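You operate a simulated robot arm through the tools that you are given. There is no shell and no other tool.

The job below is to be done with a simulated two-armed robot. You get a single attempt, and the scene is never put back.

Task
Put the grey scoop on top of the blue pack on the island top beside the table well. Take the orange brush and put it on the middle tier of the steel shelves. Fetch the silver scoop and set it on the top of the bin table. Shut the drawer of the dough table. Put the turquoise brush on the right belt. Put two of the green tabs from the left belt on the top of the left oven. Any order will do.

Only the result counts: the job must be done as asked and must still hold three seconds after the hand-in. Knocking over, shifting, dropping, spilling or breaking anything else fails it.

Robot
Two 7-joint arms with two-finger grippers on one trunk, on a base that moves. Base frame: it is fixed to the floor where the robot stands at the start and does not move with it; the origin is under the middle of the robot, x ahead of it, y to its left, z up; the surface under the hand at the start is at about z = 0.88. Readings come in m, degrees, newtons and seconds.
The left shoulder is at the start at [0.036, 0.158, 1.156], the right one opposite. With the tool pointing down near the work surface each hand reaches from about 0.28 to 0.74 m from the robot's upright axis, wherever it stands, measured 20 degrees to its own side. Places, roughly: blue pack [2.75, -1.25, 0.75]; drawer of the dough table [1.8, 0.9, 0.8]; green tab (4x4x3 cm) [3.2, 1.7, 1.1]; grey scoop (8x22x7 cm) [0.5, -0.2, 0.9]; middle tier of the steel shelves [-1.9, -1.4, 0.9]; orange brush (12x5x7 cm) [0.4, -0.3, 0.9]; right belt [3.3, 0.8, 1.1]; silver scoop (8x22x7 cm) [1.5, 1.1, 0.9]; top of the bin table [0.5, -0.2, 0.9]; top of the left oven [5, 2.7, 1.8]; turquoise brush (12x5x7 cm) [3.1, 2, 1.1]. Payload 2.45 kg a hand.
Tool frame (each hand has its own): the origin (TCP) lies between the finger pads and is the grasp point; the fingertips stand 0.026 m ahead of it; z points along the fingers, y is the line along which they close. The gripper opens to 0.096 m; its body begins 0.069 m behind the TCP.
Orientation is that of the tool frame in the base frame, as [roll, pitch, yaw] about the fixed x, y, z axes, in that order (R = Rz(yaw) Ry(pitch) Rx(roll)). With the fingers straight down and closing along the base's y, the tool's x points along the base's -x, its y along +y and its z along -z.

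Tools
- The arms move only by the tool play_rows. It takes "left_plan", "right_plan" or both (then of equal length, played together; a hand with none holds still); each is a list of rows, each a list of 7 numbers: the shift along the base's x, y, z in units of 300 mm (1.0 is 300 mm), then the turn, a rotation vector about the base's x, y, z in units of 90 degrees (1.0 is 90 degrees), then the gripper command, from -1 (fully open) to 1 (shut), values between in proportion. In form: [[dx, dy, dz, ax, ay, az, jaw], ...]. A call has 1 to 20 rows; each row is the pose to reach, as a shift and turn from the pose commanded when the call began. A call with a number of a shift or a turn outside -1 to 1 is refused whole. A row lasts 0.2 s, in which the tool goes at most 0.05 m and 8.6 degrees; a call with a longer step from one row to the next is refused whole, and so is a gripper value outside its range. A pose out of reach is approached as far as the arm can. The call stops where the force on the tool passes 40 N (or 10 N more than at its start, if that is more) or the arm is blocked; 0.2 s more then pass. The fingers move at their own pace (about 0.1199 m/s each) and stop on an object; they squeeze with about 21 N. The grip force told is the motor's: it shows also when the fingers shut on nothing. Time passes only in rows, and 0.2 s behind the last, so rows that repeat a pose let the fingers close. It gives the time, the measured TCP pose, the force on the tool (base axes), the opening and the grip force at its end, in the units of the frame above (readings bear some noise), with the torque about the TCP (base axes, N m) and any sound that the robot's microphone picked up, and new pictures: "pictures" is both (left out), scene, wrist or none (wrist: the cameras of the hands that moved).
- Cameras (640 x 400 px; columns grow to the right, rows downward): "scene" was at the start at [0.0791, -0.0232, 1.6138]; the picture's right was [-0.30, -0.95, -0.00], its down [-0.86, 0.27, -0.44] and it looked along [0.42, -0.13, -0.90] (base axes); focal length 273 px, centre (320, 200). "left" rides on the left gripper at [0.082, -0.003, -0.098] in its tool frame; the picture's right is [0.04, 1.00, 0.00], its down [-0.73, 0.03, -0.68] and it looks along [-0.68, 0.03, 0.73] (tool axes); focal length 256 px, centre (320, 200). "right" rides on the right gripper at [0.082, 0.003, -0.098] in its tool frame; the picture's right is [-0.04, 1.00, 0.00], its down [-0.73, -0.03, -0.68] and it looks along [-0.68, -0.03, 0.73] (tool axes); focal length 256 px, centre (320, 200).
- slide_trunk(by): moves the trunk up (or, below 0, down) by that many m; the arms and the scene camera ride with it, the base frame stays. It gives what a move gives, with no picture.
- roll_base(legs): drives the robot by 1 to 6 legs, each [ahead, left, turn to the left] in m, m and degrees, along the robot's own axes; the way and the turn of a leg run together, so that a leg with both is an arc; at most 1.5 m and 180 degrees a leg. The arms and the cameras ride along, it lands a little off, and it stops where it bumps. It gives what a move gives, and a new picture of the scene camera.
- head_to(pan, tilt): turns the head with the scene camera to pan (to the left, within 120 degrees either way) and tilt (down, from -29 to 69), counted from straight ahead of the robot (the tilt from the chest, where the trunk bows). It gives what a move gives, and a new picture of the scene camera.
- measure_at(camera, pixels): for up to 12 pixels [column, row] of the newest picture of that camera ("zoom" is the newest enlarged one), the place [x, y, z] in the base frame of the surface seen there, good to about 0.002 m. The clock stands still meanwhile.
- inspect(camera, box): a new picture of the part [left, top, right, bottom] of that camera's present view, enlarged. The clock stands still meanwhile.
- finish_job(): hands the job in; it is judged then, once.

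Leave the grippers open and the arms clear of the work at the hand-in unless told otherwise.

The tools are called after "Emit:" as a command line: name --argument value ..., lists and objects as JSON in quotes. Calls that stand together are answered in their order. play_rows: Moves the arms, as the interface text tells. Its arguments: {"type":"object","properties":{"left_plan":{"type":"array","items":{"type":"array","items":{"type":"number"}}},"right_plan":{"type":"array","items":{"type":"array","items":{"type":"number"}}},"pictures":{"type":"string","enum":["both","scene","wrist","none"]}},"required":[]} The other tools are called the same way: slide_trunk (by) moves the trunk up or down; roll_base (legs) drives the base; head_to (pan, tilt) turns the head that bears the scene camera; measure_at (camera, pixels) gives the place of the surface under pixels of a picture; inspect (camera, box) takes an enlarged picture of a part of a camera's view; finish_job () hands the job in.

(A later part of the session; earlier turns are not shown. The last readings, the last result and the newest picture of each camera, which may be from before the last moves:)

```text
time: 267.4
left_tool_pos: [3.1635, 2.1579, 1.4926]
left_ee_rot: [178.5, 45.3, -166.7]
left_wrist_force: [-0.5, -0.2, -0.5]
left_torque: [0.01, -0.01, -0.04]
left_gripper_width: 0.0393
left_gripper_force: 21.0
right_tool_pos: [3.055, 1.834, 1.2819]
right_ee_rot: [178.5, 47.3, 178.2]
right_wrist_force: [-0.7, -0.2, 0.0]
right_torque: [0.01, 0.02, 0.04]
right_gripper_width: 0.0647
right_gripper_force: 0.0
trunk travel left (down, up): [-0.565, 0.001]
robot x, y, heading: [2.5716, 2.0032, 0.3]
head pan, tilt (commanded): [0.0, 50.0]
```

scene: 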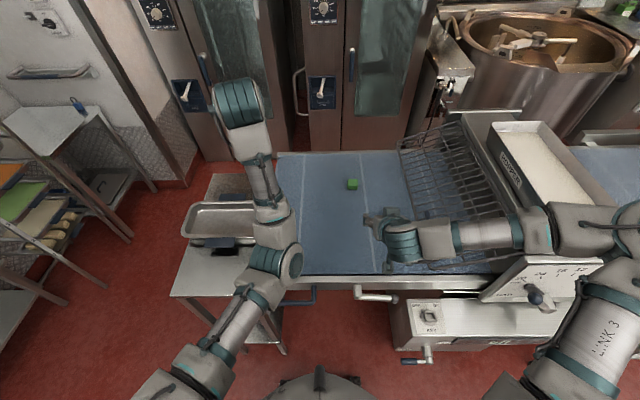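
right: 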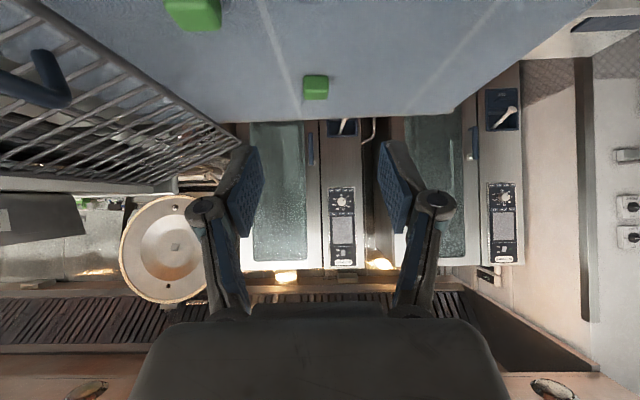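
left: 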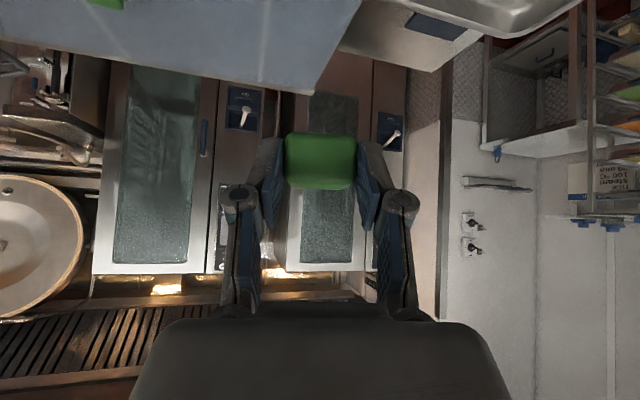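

Emit:
play_rows --left_plan '[[0, 0, 0, 0, 0, 0, 1], [0, 0, 0, 0, 0, 0, 1], [0, 0, 0, 0, 0, 0, 1], [0, 0, 0, 0, 0, 0, 1], [0, 0, 0, 0, 0, 0, 1], [0, 0, 0, 0, 0, 0, 1], [0, 0, 0, 0, 0, 0, 1], [0, 0, 0, 0, 0, 0, 1], [0, 0, 0, 0, 0, 0, 1], [0, 0, 0, 0, 0, 0, 1]]' --pictures "scene"

```text
time: 269.8
left_tool_pos: [3.1557, 2.2301, 1.4885]
left_ee_rot: [-178.1, 44.9, -163.6]
left_wrist_force: [0.7, 0.6, -1.0]
left_torque: [-0.06, 0.04, -0.04]
left_gripper_width: 0.0392
left_gripper_force: 20.8
right_tool_pos: [3.0496, 1.8969, 1.2911]
right_ee_rot: [-177.8, 47.8, -178.4]
right_wrist_force: [-0.2, 0.4, 0.9]
right_torque: [-0.02, -0.04, -0.05]
right_gripper_width: 0.065
right_gripper_force: 0.1
trunk travel left (down, up): [-0.565, 0.001]
robot x, y, heading: [2.5674, 2.016, 0.5]
head pan, tilt (commanded): [0.0, 50.0]
stopped in row 10 (left hand): the arm was blocked; the commanded pose is now the measured one
```

scene: 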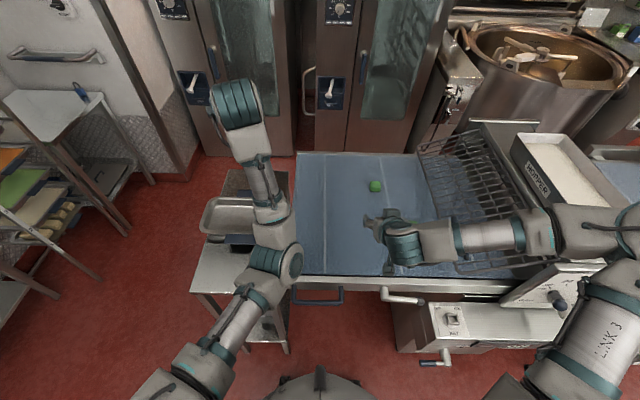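

This is slow body sway with the trunk fully up, not contact. I wait longer for it to die out.

Emit:
play_rows --left_plan '[[0, 0, 0, 0, 0, 0, 1], [0, 0, 0, 0, 0, 0, 1], [0, 0, 0, 0, 0, 0, 1], [0, 0, 0, 0, 0, 0, 1], [0, 0, 0, 0, 0, 0, 1]]' --pictures "none"

Emit:
play_rows --left_plan '[[0, 0, 0, 0, 0, 0, 1], [0, 0, 0, 0, 0, 0, 1], [0, 0, 0, 0, 0, 0, 1], [0, 0, 0, 0, 0, 0, 1], [0, 0, 0, 0, 0, 0, 1]]' --pictures "none"

Emit:
play_rows --left_plan '[[0, 0, 0, 0, 0, 0, 1], [0, 0, 0, 0, 0, 0, 1], [0, 0, 0, 0, 0, 0, 1], [0, 0, 0, 0, 0, 0, 1], [0, 0, 0, 0, 0, 0, 1]]' --pictures "none"

Emit:
play_rows --left_plan '[[0, 0, 0, 0, 0, 0, 1], [0, 0, 0, 0, 0, 0, 1], [0, 0, 0, 0, 0, 0, 1], [0, 0, 0, 0, 0, 0, 1], [0, 0, 0, 0, 0, 0, 1]]' --pictures "none"

```text
time: 271.0
left_tool_pos: [3.1559, 2.1753, 1.4953]
left_ee_rot: [179.1, 45.5, -165.9]
left_wrist_force: [-0.2, -0.4, -0.5]
left_torque: [0.01, 0.03, -0.02]
left_gripper_width: 0.0393
left_gripper_force: 20.7
right_tool_pos: [3.0476, 1.8497, 1.2871]
right_ee_rot: [179.3, 47.7, 179.1]
right_wrist_force: [-0.3, 0.1, -0.3]
right_torque: [0.07, 0.0, 0.04]
right_gripper_width: 0.0646
right_gripper_force: 0.1
trunk travel left (down, up): [-0.565, 0.001]
robot x, y, heading: [2.5699, 2.0103, 0.5]
head pan, tilt (commanded): [0.0, 50.0]
```

```text
time: 272.4
left_tool_pos: [3.1555, 2.1882, 1.4955]
left_ee_rot: [-179.8, 45.8, -165.4]
left_wrist_force: [0.5, 1.3, -1.4]
left_torque: [-0.08, 0.04, -0.04]
left_gripper_width: 0.0391
left_gripper_force: 21.3
right_tool_pos: [3.0475, 1.8604, 1.2898]
right_ee_rot: [-179.6, 47.9, 179.9]
right_wrist_force: [0.4, 0.5, -0.3]
right_torque: [-0.02, 0.03, 0.0]
right_gripper_width: 0.0648
right_gripper_force: 0.0
trunk travel left (down, up): [-0.565, 0.001]
robot x, y, heading: [2.5688, 2.0095, 0.3]
head pan, tilt (commanded): [0.0, 50.0]
stopped in row 5 (left hand): the arm was blocked; the commanded pose is now the measured one
```

```text
time: 273.8
left_tool_pos: [3.1486, 2.2286, 1.4946]
left_ee_rot: [-178.0, 45.9, -163.6]
left_wrist_force: [0.9, 0.2, -0.2]
left_torque: [-0.01, 0.04, 0.0]
left_gripper_width: 0.0391
left_gripper_force: 20.6
right_tool_pos: [3.0421, 1.8955, 1.2953]
right_ee_rot: [-177.8, 48.1, -178.5]
right_wrist_force: [-0.6, 1.0, -0.3]
right_torque: [-0.04, 0.0, -0.04]
right_gripper_width: 0.0646
right_gripper_force: 0.1
trunk travel left (down, up): [-0.565, 0.001]
robot x, y, heading: [2.5672, 2.014, 0.6]
head pan, tilt (commanded): [0.0, 50.0]
stopped in row 5 (left hand): the arm was blocked; the commanded pose is now the measured one
```

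```text
time: 275.2
left_tool_pos: [3.1481, 2.1551, 1.5038]
left_ee_rot: [178.3, 47.2, -166.8]
left_wrist_force: [0.4, -1.6, 0.1]
left_torque: [0.09, 0.0, 0.07]
left_gripper_width: 0.039
left_gripper_force: 20.7
right_tool_pos: [3.0394, 1.8319, 1.2886]
right_ee_rot: [178.2, 48.2, 178.2]
right_wrist_force: [0.9, -2.4, 0.5]
right_torque: [0.09, -0.04, 0.05]
right_gripper_width: 0.0646
right_gripper_force: 0.0
trunk travel left (down, up): [-0.565, 0.001]
robot x, y, heading: [2.5701, 2.0058, 0.1]
head pan, tilt (commanded): [0.0, 50.0]
stopped in row 5 (left hand): the arm was blocked; the commanded pose is now the measured one
```

The sway keeps going, so I back off from the belt and lower the trunk to calm the body.

Emit:
roll_base --legs '[[-0.25, 0, 0]]'

```text
time: 277.1
left_tool_pos: [2.8949, 2.1511, 1.5017]
left_ee_rot: [178.5, 46.7, -167.0]
left_wrist_force: [-0.5, -2.6, -0.9]
left_torque: [0.13, 0.04, 0.13]
left_gripper_width: 0.039
left_gripper_force: 21.0
right_tool_pos: [2.7859, 1.8291, 1.2883]
right_ee_rot: [178.5, 48.0, 177.9]
right_wrist_force: [0.2, -0.7, 0.7]
right_torque: [0.03, 0.03, 0.03]
right_gripper_width: 0.0648
right_gripper_force: 0.0
trunk travel left (down, up): [-0.565, 0.001]
robot x, y, heading: [2.313, 2.0032, 0.2]
head pan, tilt (commanded): [0.0, 50.0]
```

scene: 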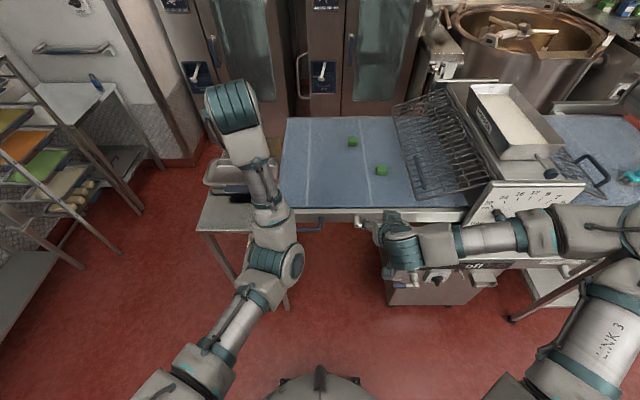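

Emit:
slide_trunk --by -0.12

Emit:
play_rows --left_plan '[[0, 0, 0, 0, 0, 0, 1], [0, 0, 0, 0, 0, 0, 1], [0, 0, 0, 0, 0, 0, 1], [0, 0, 0, 0, 0, 0, 1], [0, 0, 0, 0, 0, 0, 1]]' --pictures "none"

Emit:
play_rows --left_plan '[[0, 0, 0, 0, 0, 0, 1], [0, 0, 0, 0, 0, 0, 1], [0, 0, 0, 0, 0, 0, 1], [0, 0, 0, 0, 0, 0, 1], [0, 0, 0, 0, 0, 0, 1]]' --pictures "none"

```text
time: 278.6
left_tool_pos: [2.8902, 2.1999, 1.3785]
left_ee_rot: [-179.0, 46.8, -165.1]
left_wrist_force: [0.5, 1.9, -0.4]
left_torque: [-0.07, -0.01, -0.02]
left_gripper_width: 0.0391
left_gripper_force: 21.0
right_tool_pos: [2.7786, 1.8709, 1.1766]
right_ee_rot: [-178.5, 48.5, -179.6]
right_wrist_force: [0.0, 0.3, 1.3]
right_torque: [-0.05, 0.02, -0.03]
right_gripper_width: 0.065
right_gripper_force: 0.1
trunk travel left (down, up): [-0.445, 0.121]
robot x, y, heading: [2.3122, 2.0053, 0.4]
head pan, tilt (commanded): [0.0, 50.0]
```

```text
time: 279.8
left_tool_pos: [2.8914, 2.1851, 1.3795]
left_ee_rot: [179.5, 46.7, -165.4]
left_wrist_force: [0.2, 0.9, -0.3]
left_torque: [-0.03, 0.0, -0.01]
left_gripper_width: 0.0393
left_gripper_force: 20.9
right_tool_pos: [2.7772, 1.8525, 1.1745]
right_ee_rot: [180.0, 48.4, 179.2]
right_wrist_force: [-0.5, 0.9, -0.8]
right_torque: [0.0, 0.01, 0.0]
right_gripper_width: 0.065
right_gripper_force: 0.0
trunk travel left (down, up): [-0.445, 0.121]
robot x, y, heading: [2.3136, 2.0054, 0.1]
head pan, tilt (commanded): [0.0, 50.0]
```

```text
time: 281.2
left_tool_pos: [2.8875, 2.1578, 1.3855]
left_ee_rot: [178.8, 47.9, -166.8]
left_wrist_force: [0.3, 0.8, -1.1]
left_torque: [-0.02, 0.0, 0.0]
left_gripper_width: 0.0391
left_gripper_force: 20.9
right_tool_pos: [2.7747, 1.8327, 1.1739]
right_ee_rot: [179.0, 48.5, 178.4]
right_wrist_force: [-0.4, 0.7, -0.3]
right_torque: [0.02, -0.02, -0.01]
right_gripper_width: 0.0646
right_gripper_force: 0.1
trunk travel left (down, up): [-0.445, 0.121]
robot x, y, heading: [2.3124, 1.9951, 0.1]
head pan, tilt (commanded): [0.0, 50.0]
stopped in row 5 (left hand): the arm was blocked; the commanded pose is now the measured one
```

The left arm seems to be at a joint limit in its low-elbow posture. I move the left hand up and outward in free space to get it into a better posture.

Emit:
play_rows --left_plan '[[0, 0.03, 0.05, 0, 0, 0, 1], [0, 0.06, 0.12, 0, 0, 0, 1], [0, 0.1, 0.22, 0, 0, 0, 1], [0, 0.14, 0.32, 0, 0, 0, 1], [0, 0.18, 0.42, 0, 0, 0, 1], [0, 0.2, 0.52, 0, 0, 0, 1], [0, 0.2, 0.62, 0, 0, 0, 1], [0, 0.2, 0.72, 0, 0, 0, 1], [0, 0.2, 0.72, 0, 0, 0, 1]]' --pictures "scene"

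```text
time: 283.2
left_tool_pos: [2.8883, 2.2334, 1.5954]
left_ee_rot: [179.8, 47.0, -166.1]
left_wrist_force: [-0.9, 0.3, -0.5]
left_torque: [-0.04, 0.01, -0.06]
left_gripper_width: 0.0392
left_gripper_force: 20.5
left hand out of reach, approached as far as the arm can: row 1, 2, 3, 4, 5
right_tool_pos: [2.7763, 1.8454, 1.1761]
right_ee_rot: [179.9, 48.5, 179.0]
right_wrist_force: [-0.4, -0.1, 0.9]
right_torque: [0.02, -0.02, -0.02]
right_gripper_width: 0.0649
right_gripper_force: 0.0
trunk travel left (down, up): [-0.445, 0.121]
robot x, y, heading: [2.3099, 1.9988, 0.2]
head pan, tilt (commanded): [0.0, 50.0]
```

scene: 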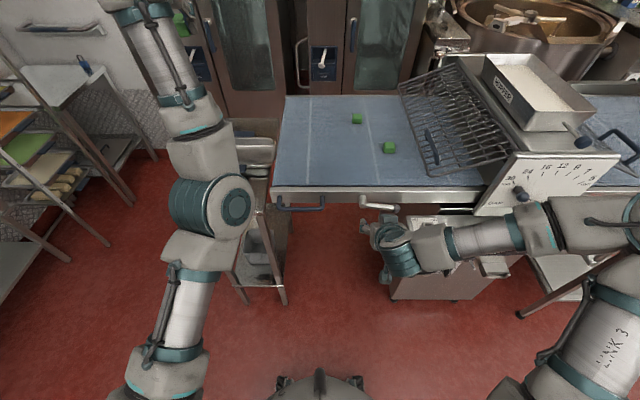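

Emit:
play_rows --left_plan '[[0, 0, 0, 0, 0, 0, 1], [0, 0, 0, 0, 0, 0, 1], [0, 0, 0, 0, 0, 0, 1], [0, 0, 0, 0, 0, 0, 1], [0, 0, 0, 0, 0, 0, 1]]' --pictures "none"

Emit:
play_rows --left_plan '[[0, 0, 0, 0, 0, 0, 1], [0, 0, 0, 0, 0, 0, 1], [0, 0, 0, 0, 0, 0, 1], [0, 0, 0, 0, 0, 0, 1], [0, 0, 0, 0, 0, 0, 1]]' --pictures "none"

Emit:
play_rows --left_plan '[[0, 0, 0, 0, 0, 0, 1], [0, 0, 0, 0, 0, 0, 1], [0, 0, 0, 0, 0, 0, 1], [0, 0, 0, 0, 0, 0, 1], [0, 0, 0, 0, 0, 0, 1]]' --pictures "none"

```text
time: 284.4
left_tool_pos: [2.8863, 2.2478, 1.5931]
left_ee_rot: [-179.5, 47.0, -165.6]
left_wrist_force: [-0.4, 0.9, -0.9]
left_torque: [-0.08, 0.04, -0.06]
left_gripper_width: 0.0395
left_gripper_force: 20.8
right_tool_pos: [2.7746, 1.8571, 1.1769]
right_ee_rot: [-179.3, 48.5, 179.6]
right_wrist_force: [-0.1, 1.5, 0.2]
right_torque: [-0.07, 0.0, -0.1]
right_gripper_width: 0.0648
right_gripper_force: 0.0
trunk travel left (down, up): [-0.445, 0.121]
robot x, y, heading: [2.312, 1.9998, 0.2]
head pan, tilt (commanded): [0.0, 50.0]
```

```text
time: 285.6
left_tool_pos: [2.8856, 2.2167, 1.5975]
left_ee_rot: [179.0, 47.2, -166.7]
left_wrist_force: [0.3, -0.6, 0.0]
left_torque: [0.02, 0.04, 0.03]
left_gripper_width: 0.039
left_gripper_force: 20.6
right_tool_pos: [2.7758, 1.8331, 1.1742]
right_ee_rot: [179.0, 48.5, 178.3]
right_wrist_force: [0.4, 0.4, 0.2]
right_torque: [0.03, 0.0, -0.01]
right_gripper_width: 0.0649
right_gripper_force: 0.0
trunk travel left (down, up): [-0.445, 0.121]
robot x, y, heading: [2.3113, 1.9908, 0.2]
head pan, tilt (commanded): [0.0, 50.0]
```

```text
time: 286.8
left_tool_pos: [2.8873, 2.1998, 1.5992]
left_ee_rot: [178.1, 47.3, -167.6]
left_wrist_force: [-0.7, -2.0, 0.3]
left_torque: [0.04, 0.05, 0.08]
left_gripper_width: 0.0393
left_gripper_force: 21.1
right_tool_pos: [2.7747, 1.8203, 1.1727]
right_ee_rot: [178.3, 48.5, 177.6]
right_wrist_force: [-0.2, -1.5, 0.0]
right_torque: [0.03, -0.01, 0.01]
right_gripper_width: 0.0649
right_gripper_force: 0.0
trunk travel left (down, up): [-0.445, 0.121]
robot x, y, heading: [2.3142, 1.9943, 0.0]
head pan, tilt (commanded): [0.0, 50.0]
```

Emit:
play_rows --left_plan '[[0, 0, 0, 0, 0, 0, 1], [0, 0, 0, 0, 0, 0, 1]]' --pictures "none"

Emit:
play_rows --left_plan '[[0, 0, 0, 0, 0, 0, 1], [0, 0, 0, 0, 0, 0, 1]]' --pictures "none"

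Emit:
play_rows --left_plan '[[0, 0, 0, 0, 0, 0, 1], [0, 0, 0, 0, 0, 0, 1]]' --pictures "none"

Emit:
play_rows --left_plan '[[0, 0, 0, 0, 0, 0, 1], [0, 0, 0, 0, 0, 0, 1]]' --pictures "none"

Emit:
play_rows --left_plan '[[0, 0, 0, 0, 0, 0, 1], [0, 0, 0, 0, 0, 0, 1]]' --pictures "none"

Emit:
play_rows --left_plan '[[0, 0, 0, 0, 0, 0, 1], [0, 0, 0, 0, 0, 0, 1]]' --pictures "none"

```text
time: 287.4
left_tool_pos: [2.8864, 2.2365, 1.5943]
left_ee_rot: [179.9, 47.1, -166.1]
left_wrist_force: [-0.3, 0.2, -0.9]
left_torque: [-0.09, 0.02, 0.0]
left_gripper_width: 0.0391
left_gripper_force: 20.8
right_tool_pos: [2.7741, 1.8487, 1.175]
right_ee_rot: [-179.9, 48.5, 179.1]
right_wrist_force: [0.1, 0.5, -0.8]
right_torque: [0.03, 0.03, -0.04]
right_gripper_width: 0.0647
right_gripper_force: 0.0
trunk travel left (down, up): [-0.445, 0.121]
robot x, y, heading: [2.3099, 1.9979, 0.3]
head pan, tilt (commanded): [0.0, 50.0]
```

```text
time: 288.0
left_tool_pos: [2.8883, 2.2326, 1.596]
left_ee_rot: [179.8, 46.9, -166.0]
left_wrist_force: [0.1, -0.3, -1.5]
left_torque: [-0.04, 0.0, -0.03]
left_gripper_width: 0.0395
left_gripper_force: 21.0
right_tool_pos: [2.7756, 1.8457, 1.1758]
right_ee_rot: [179.9, 48.5, 179.0]
right_wrist_force: [0.2, 1.2, 0.6]
right_torque: [-0.03, 0.01, -0.01]
right_gripper_width: 0.0647
right_gripper_force: 0.0
trunk travel left (down, up): [-0.445, 0.121]
robot x, y, heading: [2.3127, 1.9981, 0.2]
head pan, tilt (commanded): [0.0, 50.0]
```

```text
time: 288.6
left_tool_pos: [2.8866, 2.2006, 1.5989]
left_ee_rot: [178.3, 47.3, -167.5]
left_wrist_force: [-0.9, -1.1, -0.1]
left_torque: [0.05, 0.0, 0.03]
left_gripper_width: 0.0392
left_gripper_force: 20.7
right_tool_pos: [2.7748, 1.8217, 1.1733]
right_ee_rot: [178.5, 48.3, 177.7]
right_wrist_force: [-0.4, 0.1, 0.2]
right_torque: [0.02, 0.03, 0.02]
right_gripper_width: 0.0648
right_gripper_force: 0.0
trunk travel left (down, up): [-0.445, 0.121]
robot x, y, heading: [2.3128, 1.9952, -0.0]
head pan, tilt (commanded): [0.0, 50.0]
```

```text
time: 289.4
left_tool_pos: [2.8821, 2.2232, 1.5988]
left_ee_rot: [179.3, 47.4, -166.3]
left_wrist_force: [-0.2, -0.9, -0.4]
left_torque: [0.02, 0.01, 0.02]
left_gripper_width: 0.0394
left_gripper_force: 20.5
right_tool_pos: [2.7699, 1.8396, 1.177]
right_ee_rot: [179.3, 48.7, 178.5]
right_wrist_force: [-0.1, -0.6, 0.4]
right_torque: [-0.02, 0.0, 0.05]
right_gripper_width: 0.065
right_gripper_force: 0.1
trunk travel left (down, up): [-0.445, 0.121]
robot x, y, heading: [2.3118, 2.0008, -0.0]
head pan, tilt (commanded): [0.0, 50.0]
stopped in row 2 (left hand): the arm was blocked; the commanded pose is now the measured one
```

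```text
time: 290.0
left_tool_pos: [2.8835, 2.2463, 1.5958]
left_ee_rot: [-179.6, 47.1, -165.6]
left_wrist_force: [0.6, -0.5, -0.3]
left_torque: [-0.06, 0.02, -0.05]
left_gripper_width: 0.0392
left_gripper_force: 20.8
right_tool_pos: [2.7713, 1.8557, 1.1771]
right_ee_rot: [-179.6, 48.7, 179.5]
right_wrist_force: [0.4, 0.7, 0.1]
right_torque: [-0.03, 0.04, 0.02]
right_gripper_width: 0.0648
right_gripper_force: 0.0
trunk travel left (down, up): [-0.445, 0.121]
robot x, y, heading: [2.3149, 2.0006, 0.3]
head pan, tilt (commanded): [0.0, 50.0]
```

```text
time: 290.6
left_tool_pos: [2.8819, 2.2045, 1.6013]
left_ee_rot: [178.4, 47.5, -167.2]
left_wrist_force: [-0.1, -1.3, 0.3]
left_torque: [0.08, 0.01, 0.09]
left_gripper_width: 0.0394
left_gripper_force: 20.7
right_tool_pos: [2.7719, 1.8249, 1.1751]
right_ee_rot: [178.4, 48.6, 177.8]
right_wrist_force: [0.4, -1.4, -0.2]
right_torque: [0.06, -0.03, 0.03]
right_gripper_width: 0.0648
right_gripper_force: 0.0
trunk travel left (down, up): [-0.445, 0.121]
robot x, y, heading: [2.311, 1.9958, 0.1]
head pan, tilt (commanded): [0.0, 50.0]
```

It is a slow, weakly damped roll sway (period ~1.3 s, now about ±1°). I lower the trunk further to damp it.

Emit:
slide_trunk --by -0.1

Emit:
play_rows --right_plan '[[0, 0, 0, 0, 0, 0, -0.35], [0, 0, 0, 0, 0, 0, -0.35], [0, 0, 0, 0, 0, 0, -0.35], [0, 0, 0, 0, 0, 0, -0.35], [0, 0, 0, 0, 0, 0, -0.35], [0, 0, 0, 0, 0, 0, -0.35]]' --pictures "none"

Emit:
play_rows --right_plan '[[0, 0, 0, 0, 0, 0, -0.35], [0, 0, 0, 0, 0, 0, -0.35]]' --pictures "none"

Emit:
play_rows --right_plan '[[0, 0, 0, 0, 0, 0, -0.35], [0, 0, 0, 0, 0, 0, -0.35]]' --pictures "none"

```text
time: 291.9
left_tool_pos: [2.8811, 2.2476, 1.4964]
left_ee_rot: [-179.5, 47.2, -165.5]
left_wrist_force: [0.7, 1.1, -0.1]
left_torque: [-0.06, 0.05, -0.03]
left_gripper_width: 0.0391
left_gripper_force: 20.9
right_tool_pos: [2.7721, 1.8557, 1.0796]
right_ee_rot: [-179.4, 48.7, 179.7]
right_wrist_force: [-1.2, 0.5, 0.1]
right_torque: [-0.05, -0.02, -0.05]
right_gripper_width: 0.0647
right_gripper_force: 0.0
trunk travel left (down, up): [-0.345, 0.221]
robot x, y, heading: [2.3143, 2.0025, 0.3]
head pan, tilt (commanded): [0.0, 50.0]
```

```text
time: 293.3
left_tool_pos: [2.8819, 2.2079, 1.5026]
left_ee_rot: [178.6, 47.5, -167.1]
left_wrist_force: [-0.5, 0.2, 0.1]
left_torque: [-0.02, 0.0, -0.02]
left_gripper_width: 0.0393
left_gripper_force: 21.0
right_tool_pos: [2.7722, 1.8267, 1.0755]
right_ee_rot: [178.5, 48.6, 177.8]
right_wrist_force: [-0.1, 0.5, 0.5]
right_torque: [-0.01, 0.0, 0.01]
right_gripper_width: 0.0646
right_gripper_force: 0.1
trunk travel left (down, up): [-0.345, 0.221]
robot x, y, heading: [2.3117, 1.9979, 0.1]
head pan, tilt (commanded): [0.0, 50.0]
```

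```text
time: 293.9
left_tool_pos: [2.882, 2.2427, 1.497]
left_ee_rot: [-179.7, 47.2, -165.7]
left_wrist_force: [0.1, 0.4, -1.0]
left_torque: [-0.05, 0.03, -0.02]
left_gripper_width: 0.0394
left_gripper_force: 21.0
right_tool_pos: [2.771, 1.8526, 1.0772]
right_ee_rot: [-179.8, 48.8, 179.3]
right_wrist_force: [0.0, -0.3, 0.1]
right_torque: [-0.02, 0.01, -0.01]
right_gripper_width: 0.0649
right_gripper_force: 0.0
trunk travel left (down, up): [-0.345, 0.221]
robot x, y, heading: [2.3148, 2.0033, -0.2]
head pan, tilt (commanded): [0.0, 50.0]
```

```text
time: 294.5
left_tool_pos: [2.8832, 2.2297, 1.4995]
left_ee_rot: [179.6, 47.3, -166.1]
left_wrist_force: [1.0, 0.1, -0.5]
left_torque: [-0.02, 0.02, 0.01]
left_gripper_width: 0.0394
left_gripper_force: 21.1
right_tool_pos: [2.7706, 1.8436, 1.0747]
right_ee_rot: [179.8, 48.6, 178.8]
right_wrist_force: [0.9, -0.2, 0.9]
right_torque: [0.03, 0.02, -0.03]
right_gripper_width: 0.0648
right_gripper_force: 0.0
trunk travel left (down, up): [-0.345, 0.221]
robot x, y, heading: [2.3143, 1.9981, -0.1]
head pan, tilt (commanded): [0.0, 50.0]
```

I use the waiting time to bring the right hand to a better posture: farther to its own side, higher, tilt reduced to 30°.

Emit:
play_rows --right_plan '[[0, -0.03, 0.06, 0, 0.025, 0, -0.35], [0, -0.07, 0.13, 0, 0.05, 0, -0.35], [0, -0.11, 0.2, 0, 0.075, 0, -0.35], [0, -0.15, 0.27, 0, 0.1, 0, -0.35], [0, -0.19, 0.34, 0, 0.125, 0, -0.35], [0, -0.23, 0.41, 0, 0.15, 0, -0.35], [0, -0.27, 0.48, 0, 0.175, 0, -0.35], [0, -0.31, 0.55, 0, 0.2, 0, -0.35], [0, -0.35, 0.6, 0, 0.2, 0, -0.35], [0, -0.35, 0.6, 0, 0.2, 0, -0.35]]' --pictures "scene"

```text
time: 296.7
left_tool_pos: [2.8829, 2.2373, 1.4975]
left_ee_rot: [179.9, 47.2, -166.0]
left_wrist_force: [-0.6, 0.3, 0.7]
left_torque: [0.01, -0.02, -0.05]
left_gripper_width: 0.0392
left_gripper_force: 21.1
right_tool_pos: [2.7724, 1.7455, 1.2597]
right_ee_rot: [-179.6, 30.5, 179.3]
right_wrist_force: [-0.1, 0.4, 0.7]
right_torque: [0.01, -0.02, -0.02]
right_gripper_width: 0.0646
right_gripper_force: 0.0
trunk travel left (down, up): [-0.345, 0.221]
robot x, y, heading: [2.3123, 2.0016, -0.1]
head pan, tilt (commanded): [0.0, 50.0]
```

scene: 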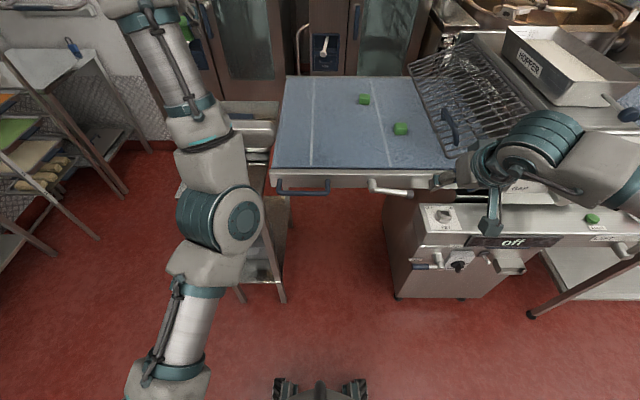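

Emit:
measure_at --camera "scene" --pixels '[[243, 215], [200, 215], [210, 150], [215, 265], [300, 187], [400, 125], [405, 132], [180, 30]]'

Emit:
play_rows --right_plan '[[0, 0, 0, 0, 0, 0, -0.35], [0, 0, 0, 0, 0, 0, -0.35], [0, 0, 0, 0, 0, 0, -0.35], [0, 0, 0, 0, 0, 0, -0.35]]' --pictures "none"

Emit:
play_rows --right_plan '[[0, 0, 0, 0, 0, 0, -0.35], [0, 0, 0, 0, 0, 0, -0.35]]' --pictures "none"

```text
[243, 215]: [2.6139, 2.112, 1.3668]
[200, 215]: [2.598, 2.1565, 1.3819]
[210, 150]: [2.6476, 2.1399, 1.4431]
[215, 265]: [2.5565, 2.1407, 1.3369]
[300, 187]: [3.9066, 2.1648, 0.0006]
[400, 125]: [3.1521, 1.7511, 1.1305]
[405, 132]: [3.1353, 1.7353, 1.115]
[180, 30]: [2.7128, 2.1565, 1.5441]
```

```text
time: 297.7
left_tool_pos: [2.8811, 2.2295, 1.4979]
left_ee_rot: [179.5, 47.3, -166.4]
left_wrist_force: [-0.1, 0.0, 0.4]
left_torque: [-0.06, 0.05, 0.0]
left_gripper_width: 0.0394
left_gripper_force: 20.9
right_tool_pos: [2.7722, 1.7383, 1.2577]
right_ee_rot: [-180.0, 30.6, 179.0]
right_wrist_force: [-0.5, -0.7, -0.7]
right_torque: [-0.02, -0.01, 0.0]
right_gripper_width: 0.0649
right_gripper_force: 0.0
trunk travel left (down, up): [-0.345, 0.221]
robot x, y, heading: [2.311, 2.0014, 0.1]
head pan, tilt (commanded): [0.0, 50.0]
```

```text
time: 298.3
left_tool_pos: [2.8824, 2.2377, 1.4974]
left_ee_rot: [180.0, 47.2, -165.9]
left_wrist_force: [-0.3, 0.1, -1.2]
left_torque: [0.0, 0.0, 0.0]
left_gripper_width: 0.0393
left_gripper_force: 20.5
right_tool_pos: [2.7718, 1.7439, 1.2589]
right_ee_rot: [-179.7, 30.6, 179.2]
right_wrist_force: [0.1, 0.1, -0.9]
right_torque: [0.02, 0.03, -0.01]
right_gripper_width: 0.0646
right_gripper_force: 0.1
trunk travel left (down, up): [-0.345, 0.221]
robot x, y, heading: [2.3143, 2.001, 0.2]
head pan, tilt (commanded): [0.0, 50.0]
```

The sway has died out (±0.2°). I raise the trunk 0.12 m so the right elbow passes above the dial plate, then roll ahead to the belt.

Emit:
slide_trunk --by 0.12

Emit:
roll_base --legs '[[0.25, 0, 0]]'

```text
time: 299.8
left_tool_pos: [2.8829, 2.2168, 1.6205]
left_ee_rot: [178.9, 47.2, -166.7]
left_wrist_force: [0.2, -0.3, -0.5]
left_torque: [-0.01, 0.01, -0.01]
left_gripper_width: 0.0391
left_gripper_force: 20.8
right_tool_pos: [2.7714, 1.7269, 1.374]
right_ee_rot: [179.6, 30.6, 178.8]
right_wrist_force: [-0.7, -0.5, -0.2]
right_torque: [0.04, 0.01, 0.01]
right_gripper_width: 0.0648
right_gripper_force: 0.1
trunk travel left (down, up): [-0.465, 0.101]
robot x, y, heading: [2.3084, 1.996, 0.1]
head pan, tilt (commanded): [0.0, 50.0]
```

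```text
time: 301.6
left_tool_pos: [3.1188, 2.2264, 1.6204]
left_ee_rot: [179.7, 47.4, -166.4]
left_wrist_force: [-0.9, 0.3, -0.3]
left_torque: [-0.02, 0.0, 0.01]
left_gripper_width: 0.0392
left_gripper_force: 20.9
right_tool_pos: [3.0067, 1.736, 1.3794]
right_ee_rot: [180.0, 30.9, 178.7]
right_wrist_force: [0.0, 0.0, -0.4]
right_torque: [0.02, -0.01, 0.0]
right_gripper_width: 0.0649
right_gripper_force: 0.0
trunk travel left (down, up): [-0.465, 0.101]
robot x, y, heading: [2.5585, 1.9979, -0.1]
head pan, tilt (commanded): [0.0, 50.0]
```

scene: 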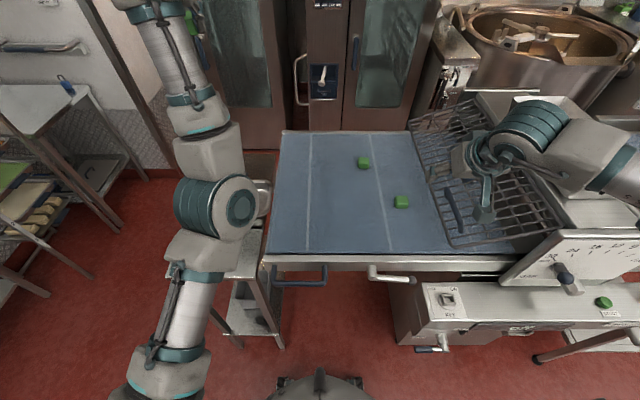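

Tab C is near (400,202). I lower the right hand to a hover 10 cm short of it along the tool axis.

Emit:
play_rows --right_plan '[[0.05, 0.01, -0.09, 0, 0, 0, -0.35], [0.1, 0.02, -0.18, 0, 0, 0, -0.35], [0.15, 0.03, -0.28, 0, 0, 0, -0.35], [0.2, 0.04, -0.37, 0, 0, 0, -0.35], [0.25, 0.04, -0.46, 0, 0, 0, -0.35], [0.287, 0.04, -0.537, 0, 0, 0, -0.35], [0.287, 0.04, -0.537, 0, 0, 0, -0.35], [0.287, 0.04, -0.537, 0, 0, 0, -0.35]]'

```text
time: 303.4
left_tool_pos: [3.1205, 2.2303, 1.62]
left_ee_rot: [179.6, 47.4, -166.3]
left_wrist_force: [0.2, -0.5, -0.2]
left_torque: [-0.03, 0.0, -0.02]
left_gripper_width: 0.0391
left_gripper_force: 21.1
right_tool_pos: [3.0962, 1.7504, 1.2169]
right_ee_rot: [-179.9, 30.9, 178.8]
right_wrist_force: [-1.1, 0.3, 0.2]
right_torque: [0.01, 0.01, -0.01]
right_gripper_width: 0.0648
right_gripper_force: 0.0
trunk travel left (down, up): [-0.465, 0.101]
robot x, y, heading: [2.5531, 2.0011, 0.0]
head pan, tilt (commanded): [0.0, 50.0]
```

scene: 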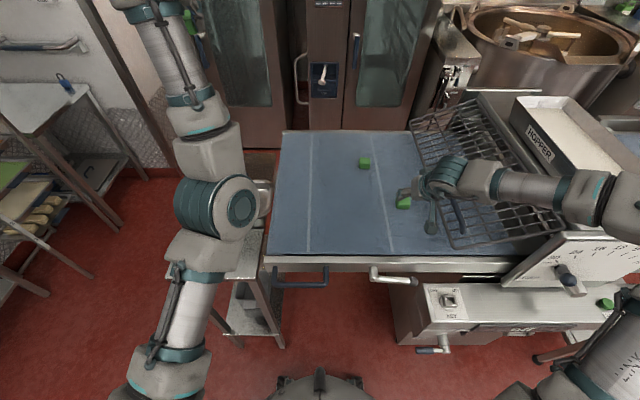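
right: 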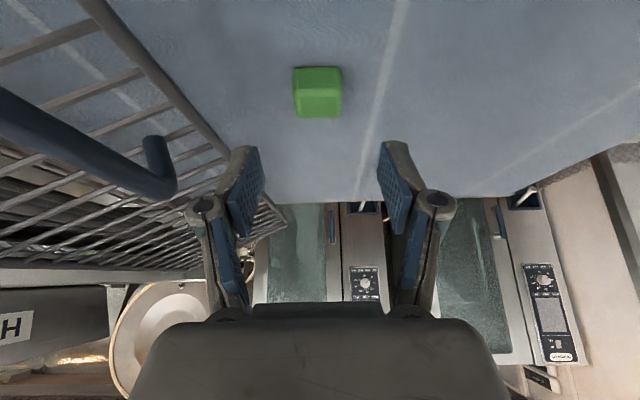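

Centred and within reach. I approach tab C along the tool axis in small steps.

Emit:
play_rows --right_plan '[[0.04, 0, -0.07, 0, 0, 0, -0.35], [0.08, 0, -0.14, 0, 0, 0, -0.35], [0.12, 0, -0.205, 0, 0, 0, -0.35], [0.145, 0, -0.25, 0, 0, 0, -0.35], [0.16, 0, -0.28, 0, 0, 0, -0.35], [0.16, 0, -0.28, 0, 0, 0, -0.35]]' --pictures "wrist"

```text
time: 304.8
left_tool_pos: [3.1218, 2.2154, 1.6237]
left_ee_rot: [179.1, 47.5, -166.9]
left_wrist_force: [0.5, -0.9, -1.3]
left_torque: [0.0, 0.0, 0.04]
left_gripper_width: 0.0392
left_gripper_force: 21.5
right_tool_pos: [3.1416, 1.7402, 1.1305]
right_ee_rot: [179.6, 30.8, 178.6]
right_wrist_force: [-0.3, 0.2, 0.4]
right_torque: [0.06, -0.01, 0.0]
right_gripper_width: 0.0647
right_gripper_force: 0.1
trunk travel left (down, up): [-0.465, 0.101]
robot x, y, heading: [2.5542, 1.9975, -0.1]
head pan, tilt (commanded): [0.0, 50.0]
```

right: 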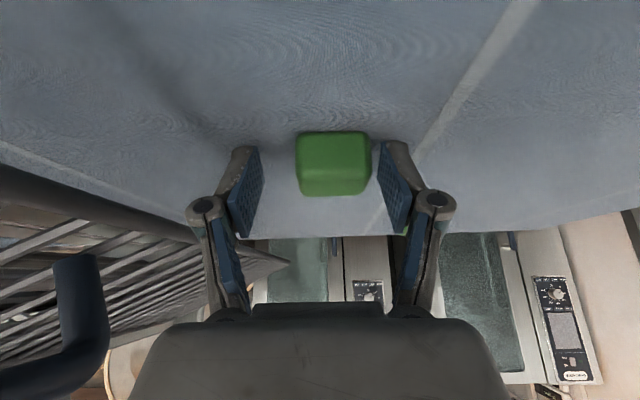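

The tab is 7 mm off to +y. I correct by 6 mm and close the right gripper.

Emit:
play_rows --right_plan '[[0, 0.02, 0, 0, 0, 0, -0.35], [0, 0.02, 0, 0, 0, 0, -0.35], [0, 0.02, 0, 0, 0, 0, 0.3], [0, 0.02, 0, 0, 0, 0, 1], [0, 0.02, 0, 0, 0, 0, 1], [0, 0.02, 0, 0, 0, 0, 1], [0, 0.02, 0, 0, 0, 0, 1]]' --pictures "wrist"

```text
time: 306.4
left_tool_pos: [3.1208, 2.2218, 1.6215]
left_ee_rot: [179.3, 47.4, -166.7]
left_wrist_force: [-0.2, -0.1, -0.5]
left_torque: [-0.03, 0.0, 0.02]
left_gripper_width: 0.0385
left_gripper_force: 21.1
right_tool_pos: [3.1402, 1.75, 1.1322]
right_ee_rot: [179.7, 30.7, 178.6]
right_wrist_force: [0.7, -3.4, 6.9]
right_torque: [-0.13, -0.07, -0.08]
right_gripper_width: 0.0388
right_gripper_force: 21.4
trunk travel left (down, up): [-0.465, 0.101]
robot x, y, heading: [2.5547, 2.0003, -0.2]
head pan, tilt (commanded): [0.0, 50.0]
```

right: 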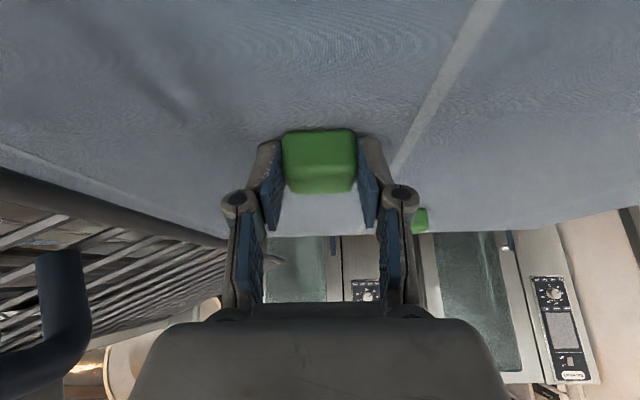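

Tab C is gripped. I lift it straight up and draw it back.

Emit:
play_rows --right_plan '[[0, 0, 0.06, 0, 0, 0, 1], [-0.01, 0.01, 0.16, 0, 0, 0, 1], [-0.03, 0.02, 0.28, 0, 0, 0, 1], [-0.06, 0.02, 0.4, 0, 0, 0, 1], [-0.1, 0.02, 0.52, 0, 0, 0, 1], [-0.15, 0.02, 0.64, 0, 0, 0, 1], [-0.2, 0.02, 0.75, 0, 0, 0, 1], [-0.28, 0.02, 0.83, 0, 0, 0, 1], [-0.35, 0.02, 0.83, 0, 0, 0, 1], [-0.35, 0.02, 0.83, 0, 0, 0, 1]]'

```text
time: 308.6
left_tool_pos: [3.1232, 2.2218, 1.6202]
left_ee_rot: [179.3, 47.4, -166.7]
left_wrist_force: [-0.1, -0.1, -0.4]
left_torque: [-0.02, -0.01, 0.02]
left_gripper_width: 0.0391
left_gripper_force: 21.5
right_tool_pos: [3.038, 1.7552, 1.3822]
right_ee_rot: [179.8, 30.7, 178.7]
right_wrist_force: [0.0, 0.0, -0.3]
right_torque: [-0.03, -0.02, 0.0]
right_gripper_width: 0.0392
right_gripper_force: 20.8
trunk travel left (down, up): [-0.465, 0.101]
robot x, y, heading: [2.55, 2.0019, -0.2]
head pan, tilt (commanded): [0.0, 50.0]
```

scene: 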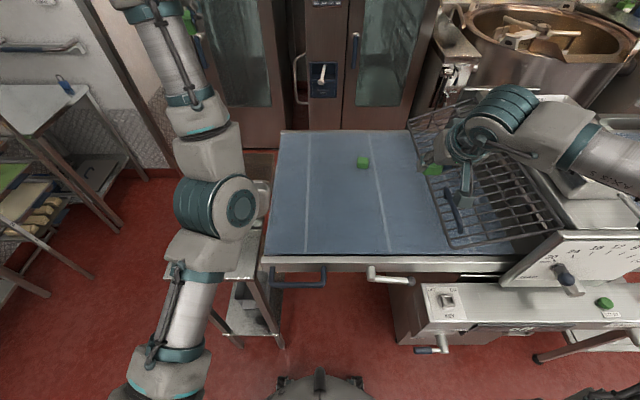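
right: 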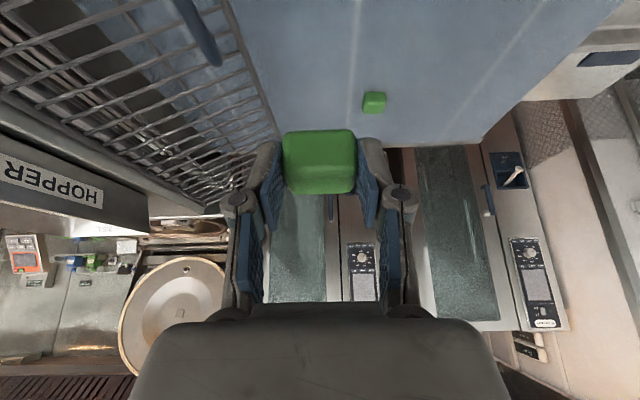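

Both tabs are held. I back off, lower the trunk for a calm drive, and look north-east to plan the way to the oven.

Emit:
roll_base --legs '[[-0.25, 0, 0]]'

Emit:
slide_trunk --by -0.14

Emit:
head_to --pan 55 --tilt 28

```text
time: 310.4
left_tool_pos: [2.8789, 2.2218, 1.6188]
left_ee_rot: [179.2, 47.2, -166.6]
left_wrist_force: [0.3, 0.0, -0.4]
left_torque: [0.03, -0.02, 0.0]
left_gripper_width: 0.0392
left_gripper_force: 21.0
right_tool_pos: [2.7965, 1.7586, 1.3794]
right_ee_rot: [179.7, 30.7, 178.9]
right_wrist_force: [0.9, 0.5, -0.6]
right_torque: [0.03, 0.04, -0.01]
right_gripper_width: 0.0391
right_gripper_force: 20.7
trunk travel left (down, up): [-0.465, 0.101]
robot x, y, heading: [2.3073, 1.9993, 0.2]
head pan, tilt (commanded): [0.0, 50.0]
```

scene: 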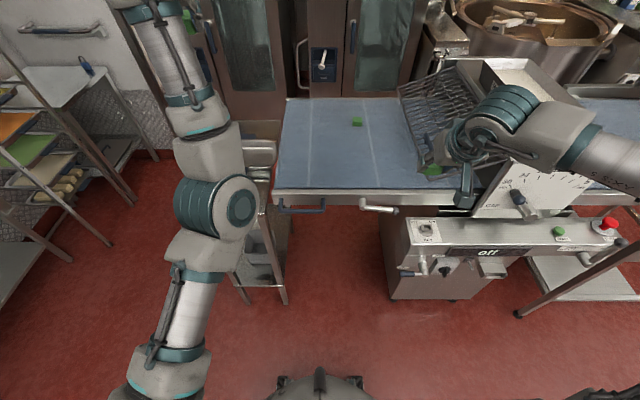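

```text
time: 312.1
left_tool_pos: [2.8688, 2.2232, 1.4833]
left_ee_rot: [179.3, 47.6, -166.4]
left_wrist_force: [0.3, -0.4, 0.0]
left_torque: [0.01, -0.01, 0.02]
left_gripper_width: 0.0391
left_gripper_force: 21.4
right_tool_pos: [2.7872, 1.7581, 1.2441]
right_ee_rot: [179.8, 30.9, 178.8]
right_wrist_force: [0.4, -0.1, -1.1]
right_torque: [0.0, 0.01, 0.03]
right_gripper_width: 0.0388
right_gripper_force: 20.6
trunk travel left (down, up): [-0.325, 0.241]
robot x, y, heading: [2.3084, 1.9977, 0.2]
head pan, tilt (commanded): [0.0, 50.0]
```

```text
time: 313.3
left_tool_pos: [2.8686, 2.2244, 1.4817]
left_ee_rot: [179.4, 47.6, -166.5]
left_wrist_force: [-1.0, -0.5, -0.6]
left_torque: [0.0, -0.01, 0.0]
left_gripper_width: 0.0391
left_gripper_force: 20.9
right_tool_pos: [2.7899, 1.7579, 1.244]
right_ee_rot: [179.9, 30.9, 178.8]
right_wrist_force: [-0.5, -0.1, 0.3]
right_torque: [0.01, 0.03, 0.01]
right_gripper_width: 0.0391
right_gripper_force: 20.8
trunk travel left (down, up): [-0.325, 0.241]
robot x, y, heading: [2.3056, 1.9972, 0.2]
head pan, tilt (commanded): [55.0, 28.0]
```

scene: 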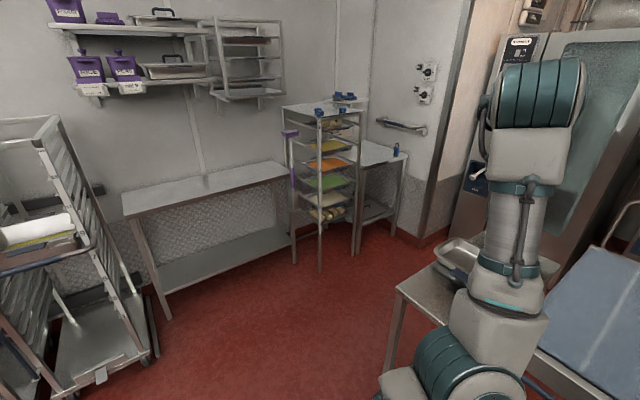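

I measure the fronts of the rack, the tables along the north wall and the floor space between.

Emit:
measure_at --camera "scene" --pixels '[[320, 270], [293, 262], [167, 318], [355, 255], [415, 240], [285, 175], [130, 210], [140, 350], [392, 365], [360, 300], [325, 110], [260, 330]]'

```text
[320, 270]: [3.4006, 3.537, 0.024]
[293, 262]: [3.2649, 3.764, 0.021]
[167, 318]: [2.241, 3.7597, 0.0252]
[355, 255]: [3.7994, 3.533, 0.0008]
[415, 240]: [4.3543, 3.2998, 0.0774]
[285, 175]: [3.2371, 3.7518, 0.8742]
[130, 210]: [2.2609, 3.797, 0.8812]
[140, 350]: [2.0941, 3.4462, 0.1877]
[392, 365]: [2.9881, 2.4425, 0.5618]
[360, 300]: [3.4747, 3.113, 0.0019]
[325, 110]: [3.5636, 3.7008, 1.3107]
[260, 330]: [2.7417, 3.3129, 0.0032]
```

The corridor between the tray table (y ≤ 2.47) and the tray rack (y ≥ 3.53) is about 1 m wide. I drive diagonally to (2.6,2.9), then east to (3.4,2.9).

Emit:
roll_base --legs '[[0.3, 0.9, 0], [0.8, 0, 0]]'

Emit:
head_to --pan 0 --tilt 25

```text
time: 322.3
left_tool_pos: [4.0009, 3.1269, 1.4816]
left_ee_rot: [-179.8, 47.5, -166.1]
left_wrist_force: [-0.4, 0.3, -0.2]
left_torque: [0.02, 0.03, 0.0]
left_gripper_width: 0.0393
left_gripper_force: 20.6
right_tool_pos: [3.9177, 2.6599, 1.2452]
right_ee_rot: [-179.5, 31.0, 178.8]
right_wrist_force: [0.1, 0.7, 0.2]
right_torque: [-0.01, 0.02, -0.01]
right_gripper_width: 0.0389
right_gripper_force: 20.7
trunk travel left (down, up): [-0.325, 0.241]
robot x, y, heading: [3.4377, 2.8931, -0.4]
head pan, tilt (commanded): [55.0, 28.0]
```

scene: 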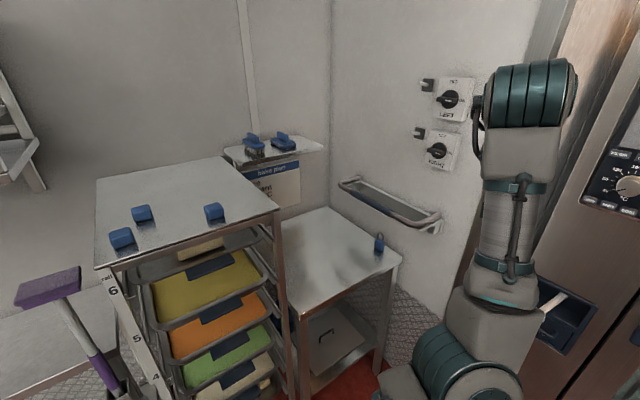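

```text
time: 323.5
left_tool_pos: [3.9983, 3.1291, 1.4819]
left_ee_rot: [-179.6, 47.6, -166.0]
left_wrist_force: [-0.9, -0.1, -0.9]
left_torque: [0.01, -0.01, -0.01]
left_gripper_width: 0.0389
left_gripper_force: 20.7
right_tool_pos: [3.9154, 2.6627, 1.2478]
right_ee_rot: [-179.5, 31.1, 178.8]
right_wrist_force: [-0.5, 0.7, -1.1]
right_torque: [-0.01, -0.02, 0.01]
right_gripper_width: 0.0391
right_gripper_force: 20.9
trunk travel left (down, up): [-0.325, 0.241]
robot x, y, heading: [3.4379, 2.8936, -0.2]
head pan, tilt (commanded): [0.0, 25.0]
```

scene: 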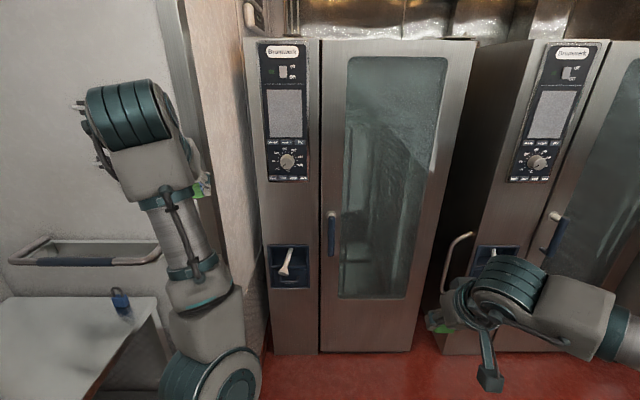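

The left oven is ahead. I measure its edges, handles and the wall partition to its left.

Emit:
measure_at --camera "scene" --pixels '[[262, 42], [470, 42], [320, 42], [290, 265], [332, 225], [245, 20], [235, 150], [180, 30], [185, 200], [265, 300], [460, 250], [150, 245]]'

```text
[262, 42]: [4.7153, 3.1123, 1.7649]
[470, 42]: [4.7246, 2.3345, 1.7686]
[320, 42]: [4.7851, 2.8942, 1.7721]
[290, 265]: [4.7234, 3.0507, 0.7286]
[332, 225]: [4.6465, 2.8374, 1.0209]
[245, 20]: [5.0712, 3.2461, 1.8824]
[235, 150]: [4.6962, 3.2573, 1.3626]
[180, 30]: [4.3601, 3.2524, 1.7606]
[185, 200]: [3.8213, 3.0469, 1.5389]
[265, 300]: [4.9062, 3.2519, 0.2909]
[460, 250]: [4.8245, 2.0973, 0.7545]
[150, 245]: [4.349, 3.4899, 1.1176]
```

Oven: y 2.33–3.12, front x = 4.715, top ≈ 1.78; a wall runs at y ≥ 3.25. I move to (3.85,2.72), then raise the trunk.

Emit:
roll_base --legs '[[0.4, -0.18, 0.3]]'

Emit:
slide_trunk --by 0.24

Emit:
play_rows --right_plan '[[0, 0, 0, 0, 0, 0, 1], [0, 0, 0, 0, 0, 0, 1], [0, 0, 0, 0, 0, 0, 1], [0, 0, 0, 0, 0, 0, 1], [0, 0, 0, 0, 0, 0, 1], [0, 0, 0, 0, 0, 0, 1], [0, 0, 0, 0, 0, 0, 1], [0, 0, 0, 0, 0, 0, 1]]' --pictures "scene"

```text
time: 326.1
left_tool_pos: [4.392, 2.9625, 1.4827]
left_ee_rot: [-179.2, 47.6, -165.6]
left_wrist_force: [-0.7, 0.6, -0.7]
left_torque: [-0.06, 0.03, -0.04]
left_gripper_width: 0.0392
left_gripper_force: 20.9
right_tool_pos: [4.3123, 2.4927, 1.2479]
right_ee_rot: [-179.2, 31.4, 179.3]
right_wrist_force: [0.7, 0.8, -0.1]
right_torque: [-0.04, 0.03, -0.03]
right_gripper_width: 0.0389
right_gripper_force: 21.6
trunk travel left (down, up): [-0.325, 0.241]
robot x, y, heading: [3.8331, 2.7205, -0.1]
head pan, tilt (commanded): [0.0, 25.0]
```

scene: 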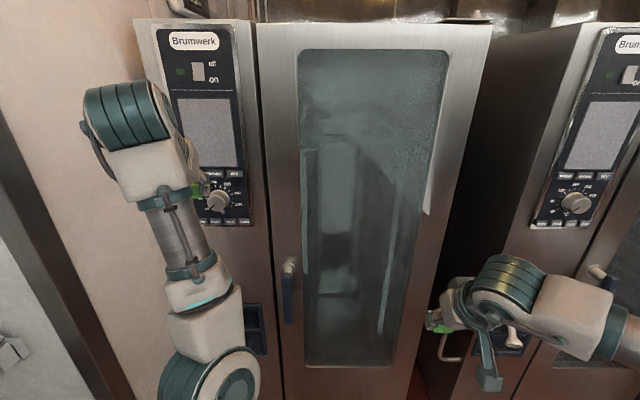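

```text
time: 328.6
left_tool_pos: [4.3901, 2.9454, 1.7259]
left_ee_rot: [179.8, 47.8, -166.1]
left_wrist_force: [-0.7, -0.4, -0.4]
left_torque: [0.01, 0.02, -0.04]
left_gripper_width: 0.0393
left_gripper_force: 20.8
right_tool_pos: [4.31, 2.4794, 1.4869]
right_ee_rot: [-179.9, 31.3, 178.9]
right_wrist_force: [-0.2, -0.6, 0.3]
right_torque: [-0.03, 0.02, 0.0]
right_gripper_width: 0.0393
right_gripper_force: 20.9
trunk travel left (down, up): [-0.565, 0.001]
robot x, y, heading: [3.8366, 2.7185, 0.1]
head pan, tilt (commanded): [0.0, 25.0]
```

```text
time: 330.4
left_tool_pos: [4.3902, 2.9474, 1.7251]
left_ee_rot: [-180.0, 47.8, -166.0]
left_wrist_force: [0.4, -0.6, -0.6]
left_torque: [-0.02, 0.0, -0.03]
left_gripper_width: 0.0392
left_gripper_force: 21.2
right_tool_pos: [4.3083, 2.4814, 1.4879]
right_ee_rot: [-179.8, 31.1, 179.1]
right_wrist_force: [0.1, -0.1, 0.5]
right_torque: [0.02, -0.02, 0.0]
right_gripper_width: 0.039
right_gripper_force: 20.9
trunk travel left (down, up): [-0.565, 0.001]
robot x, y, heading: [3.8338, 2.7141, 0.0]
head pan, tilt (commanded): [0.0, 25.0]
```

scene: 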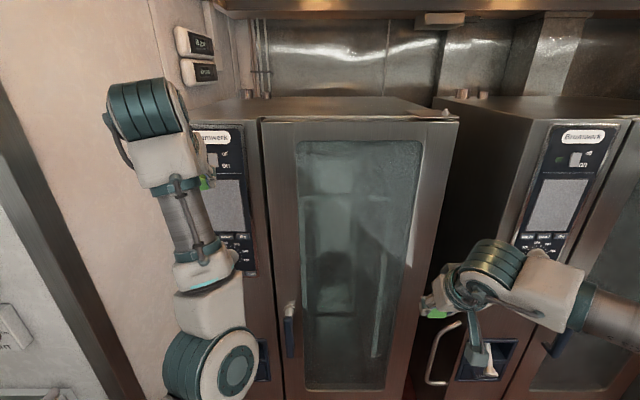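

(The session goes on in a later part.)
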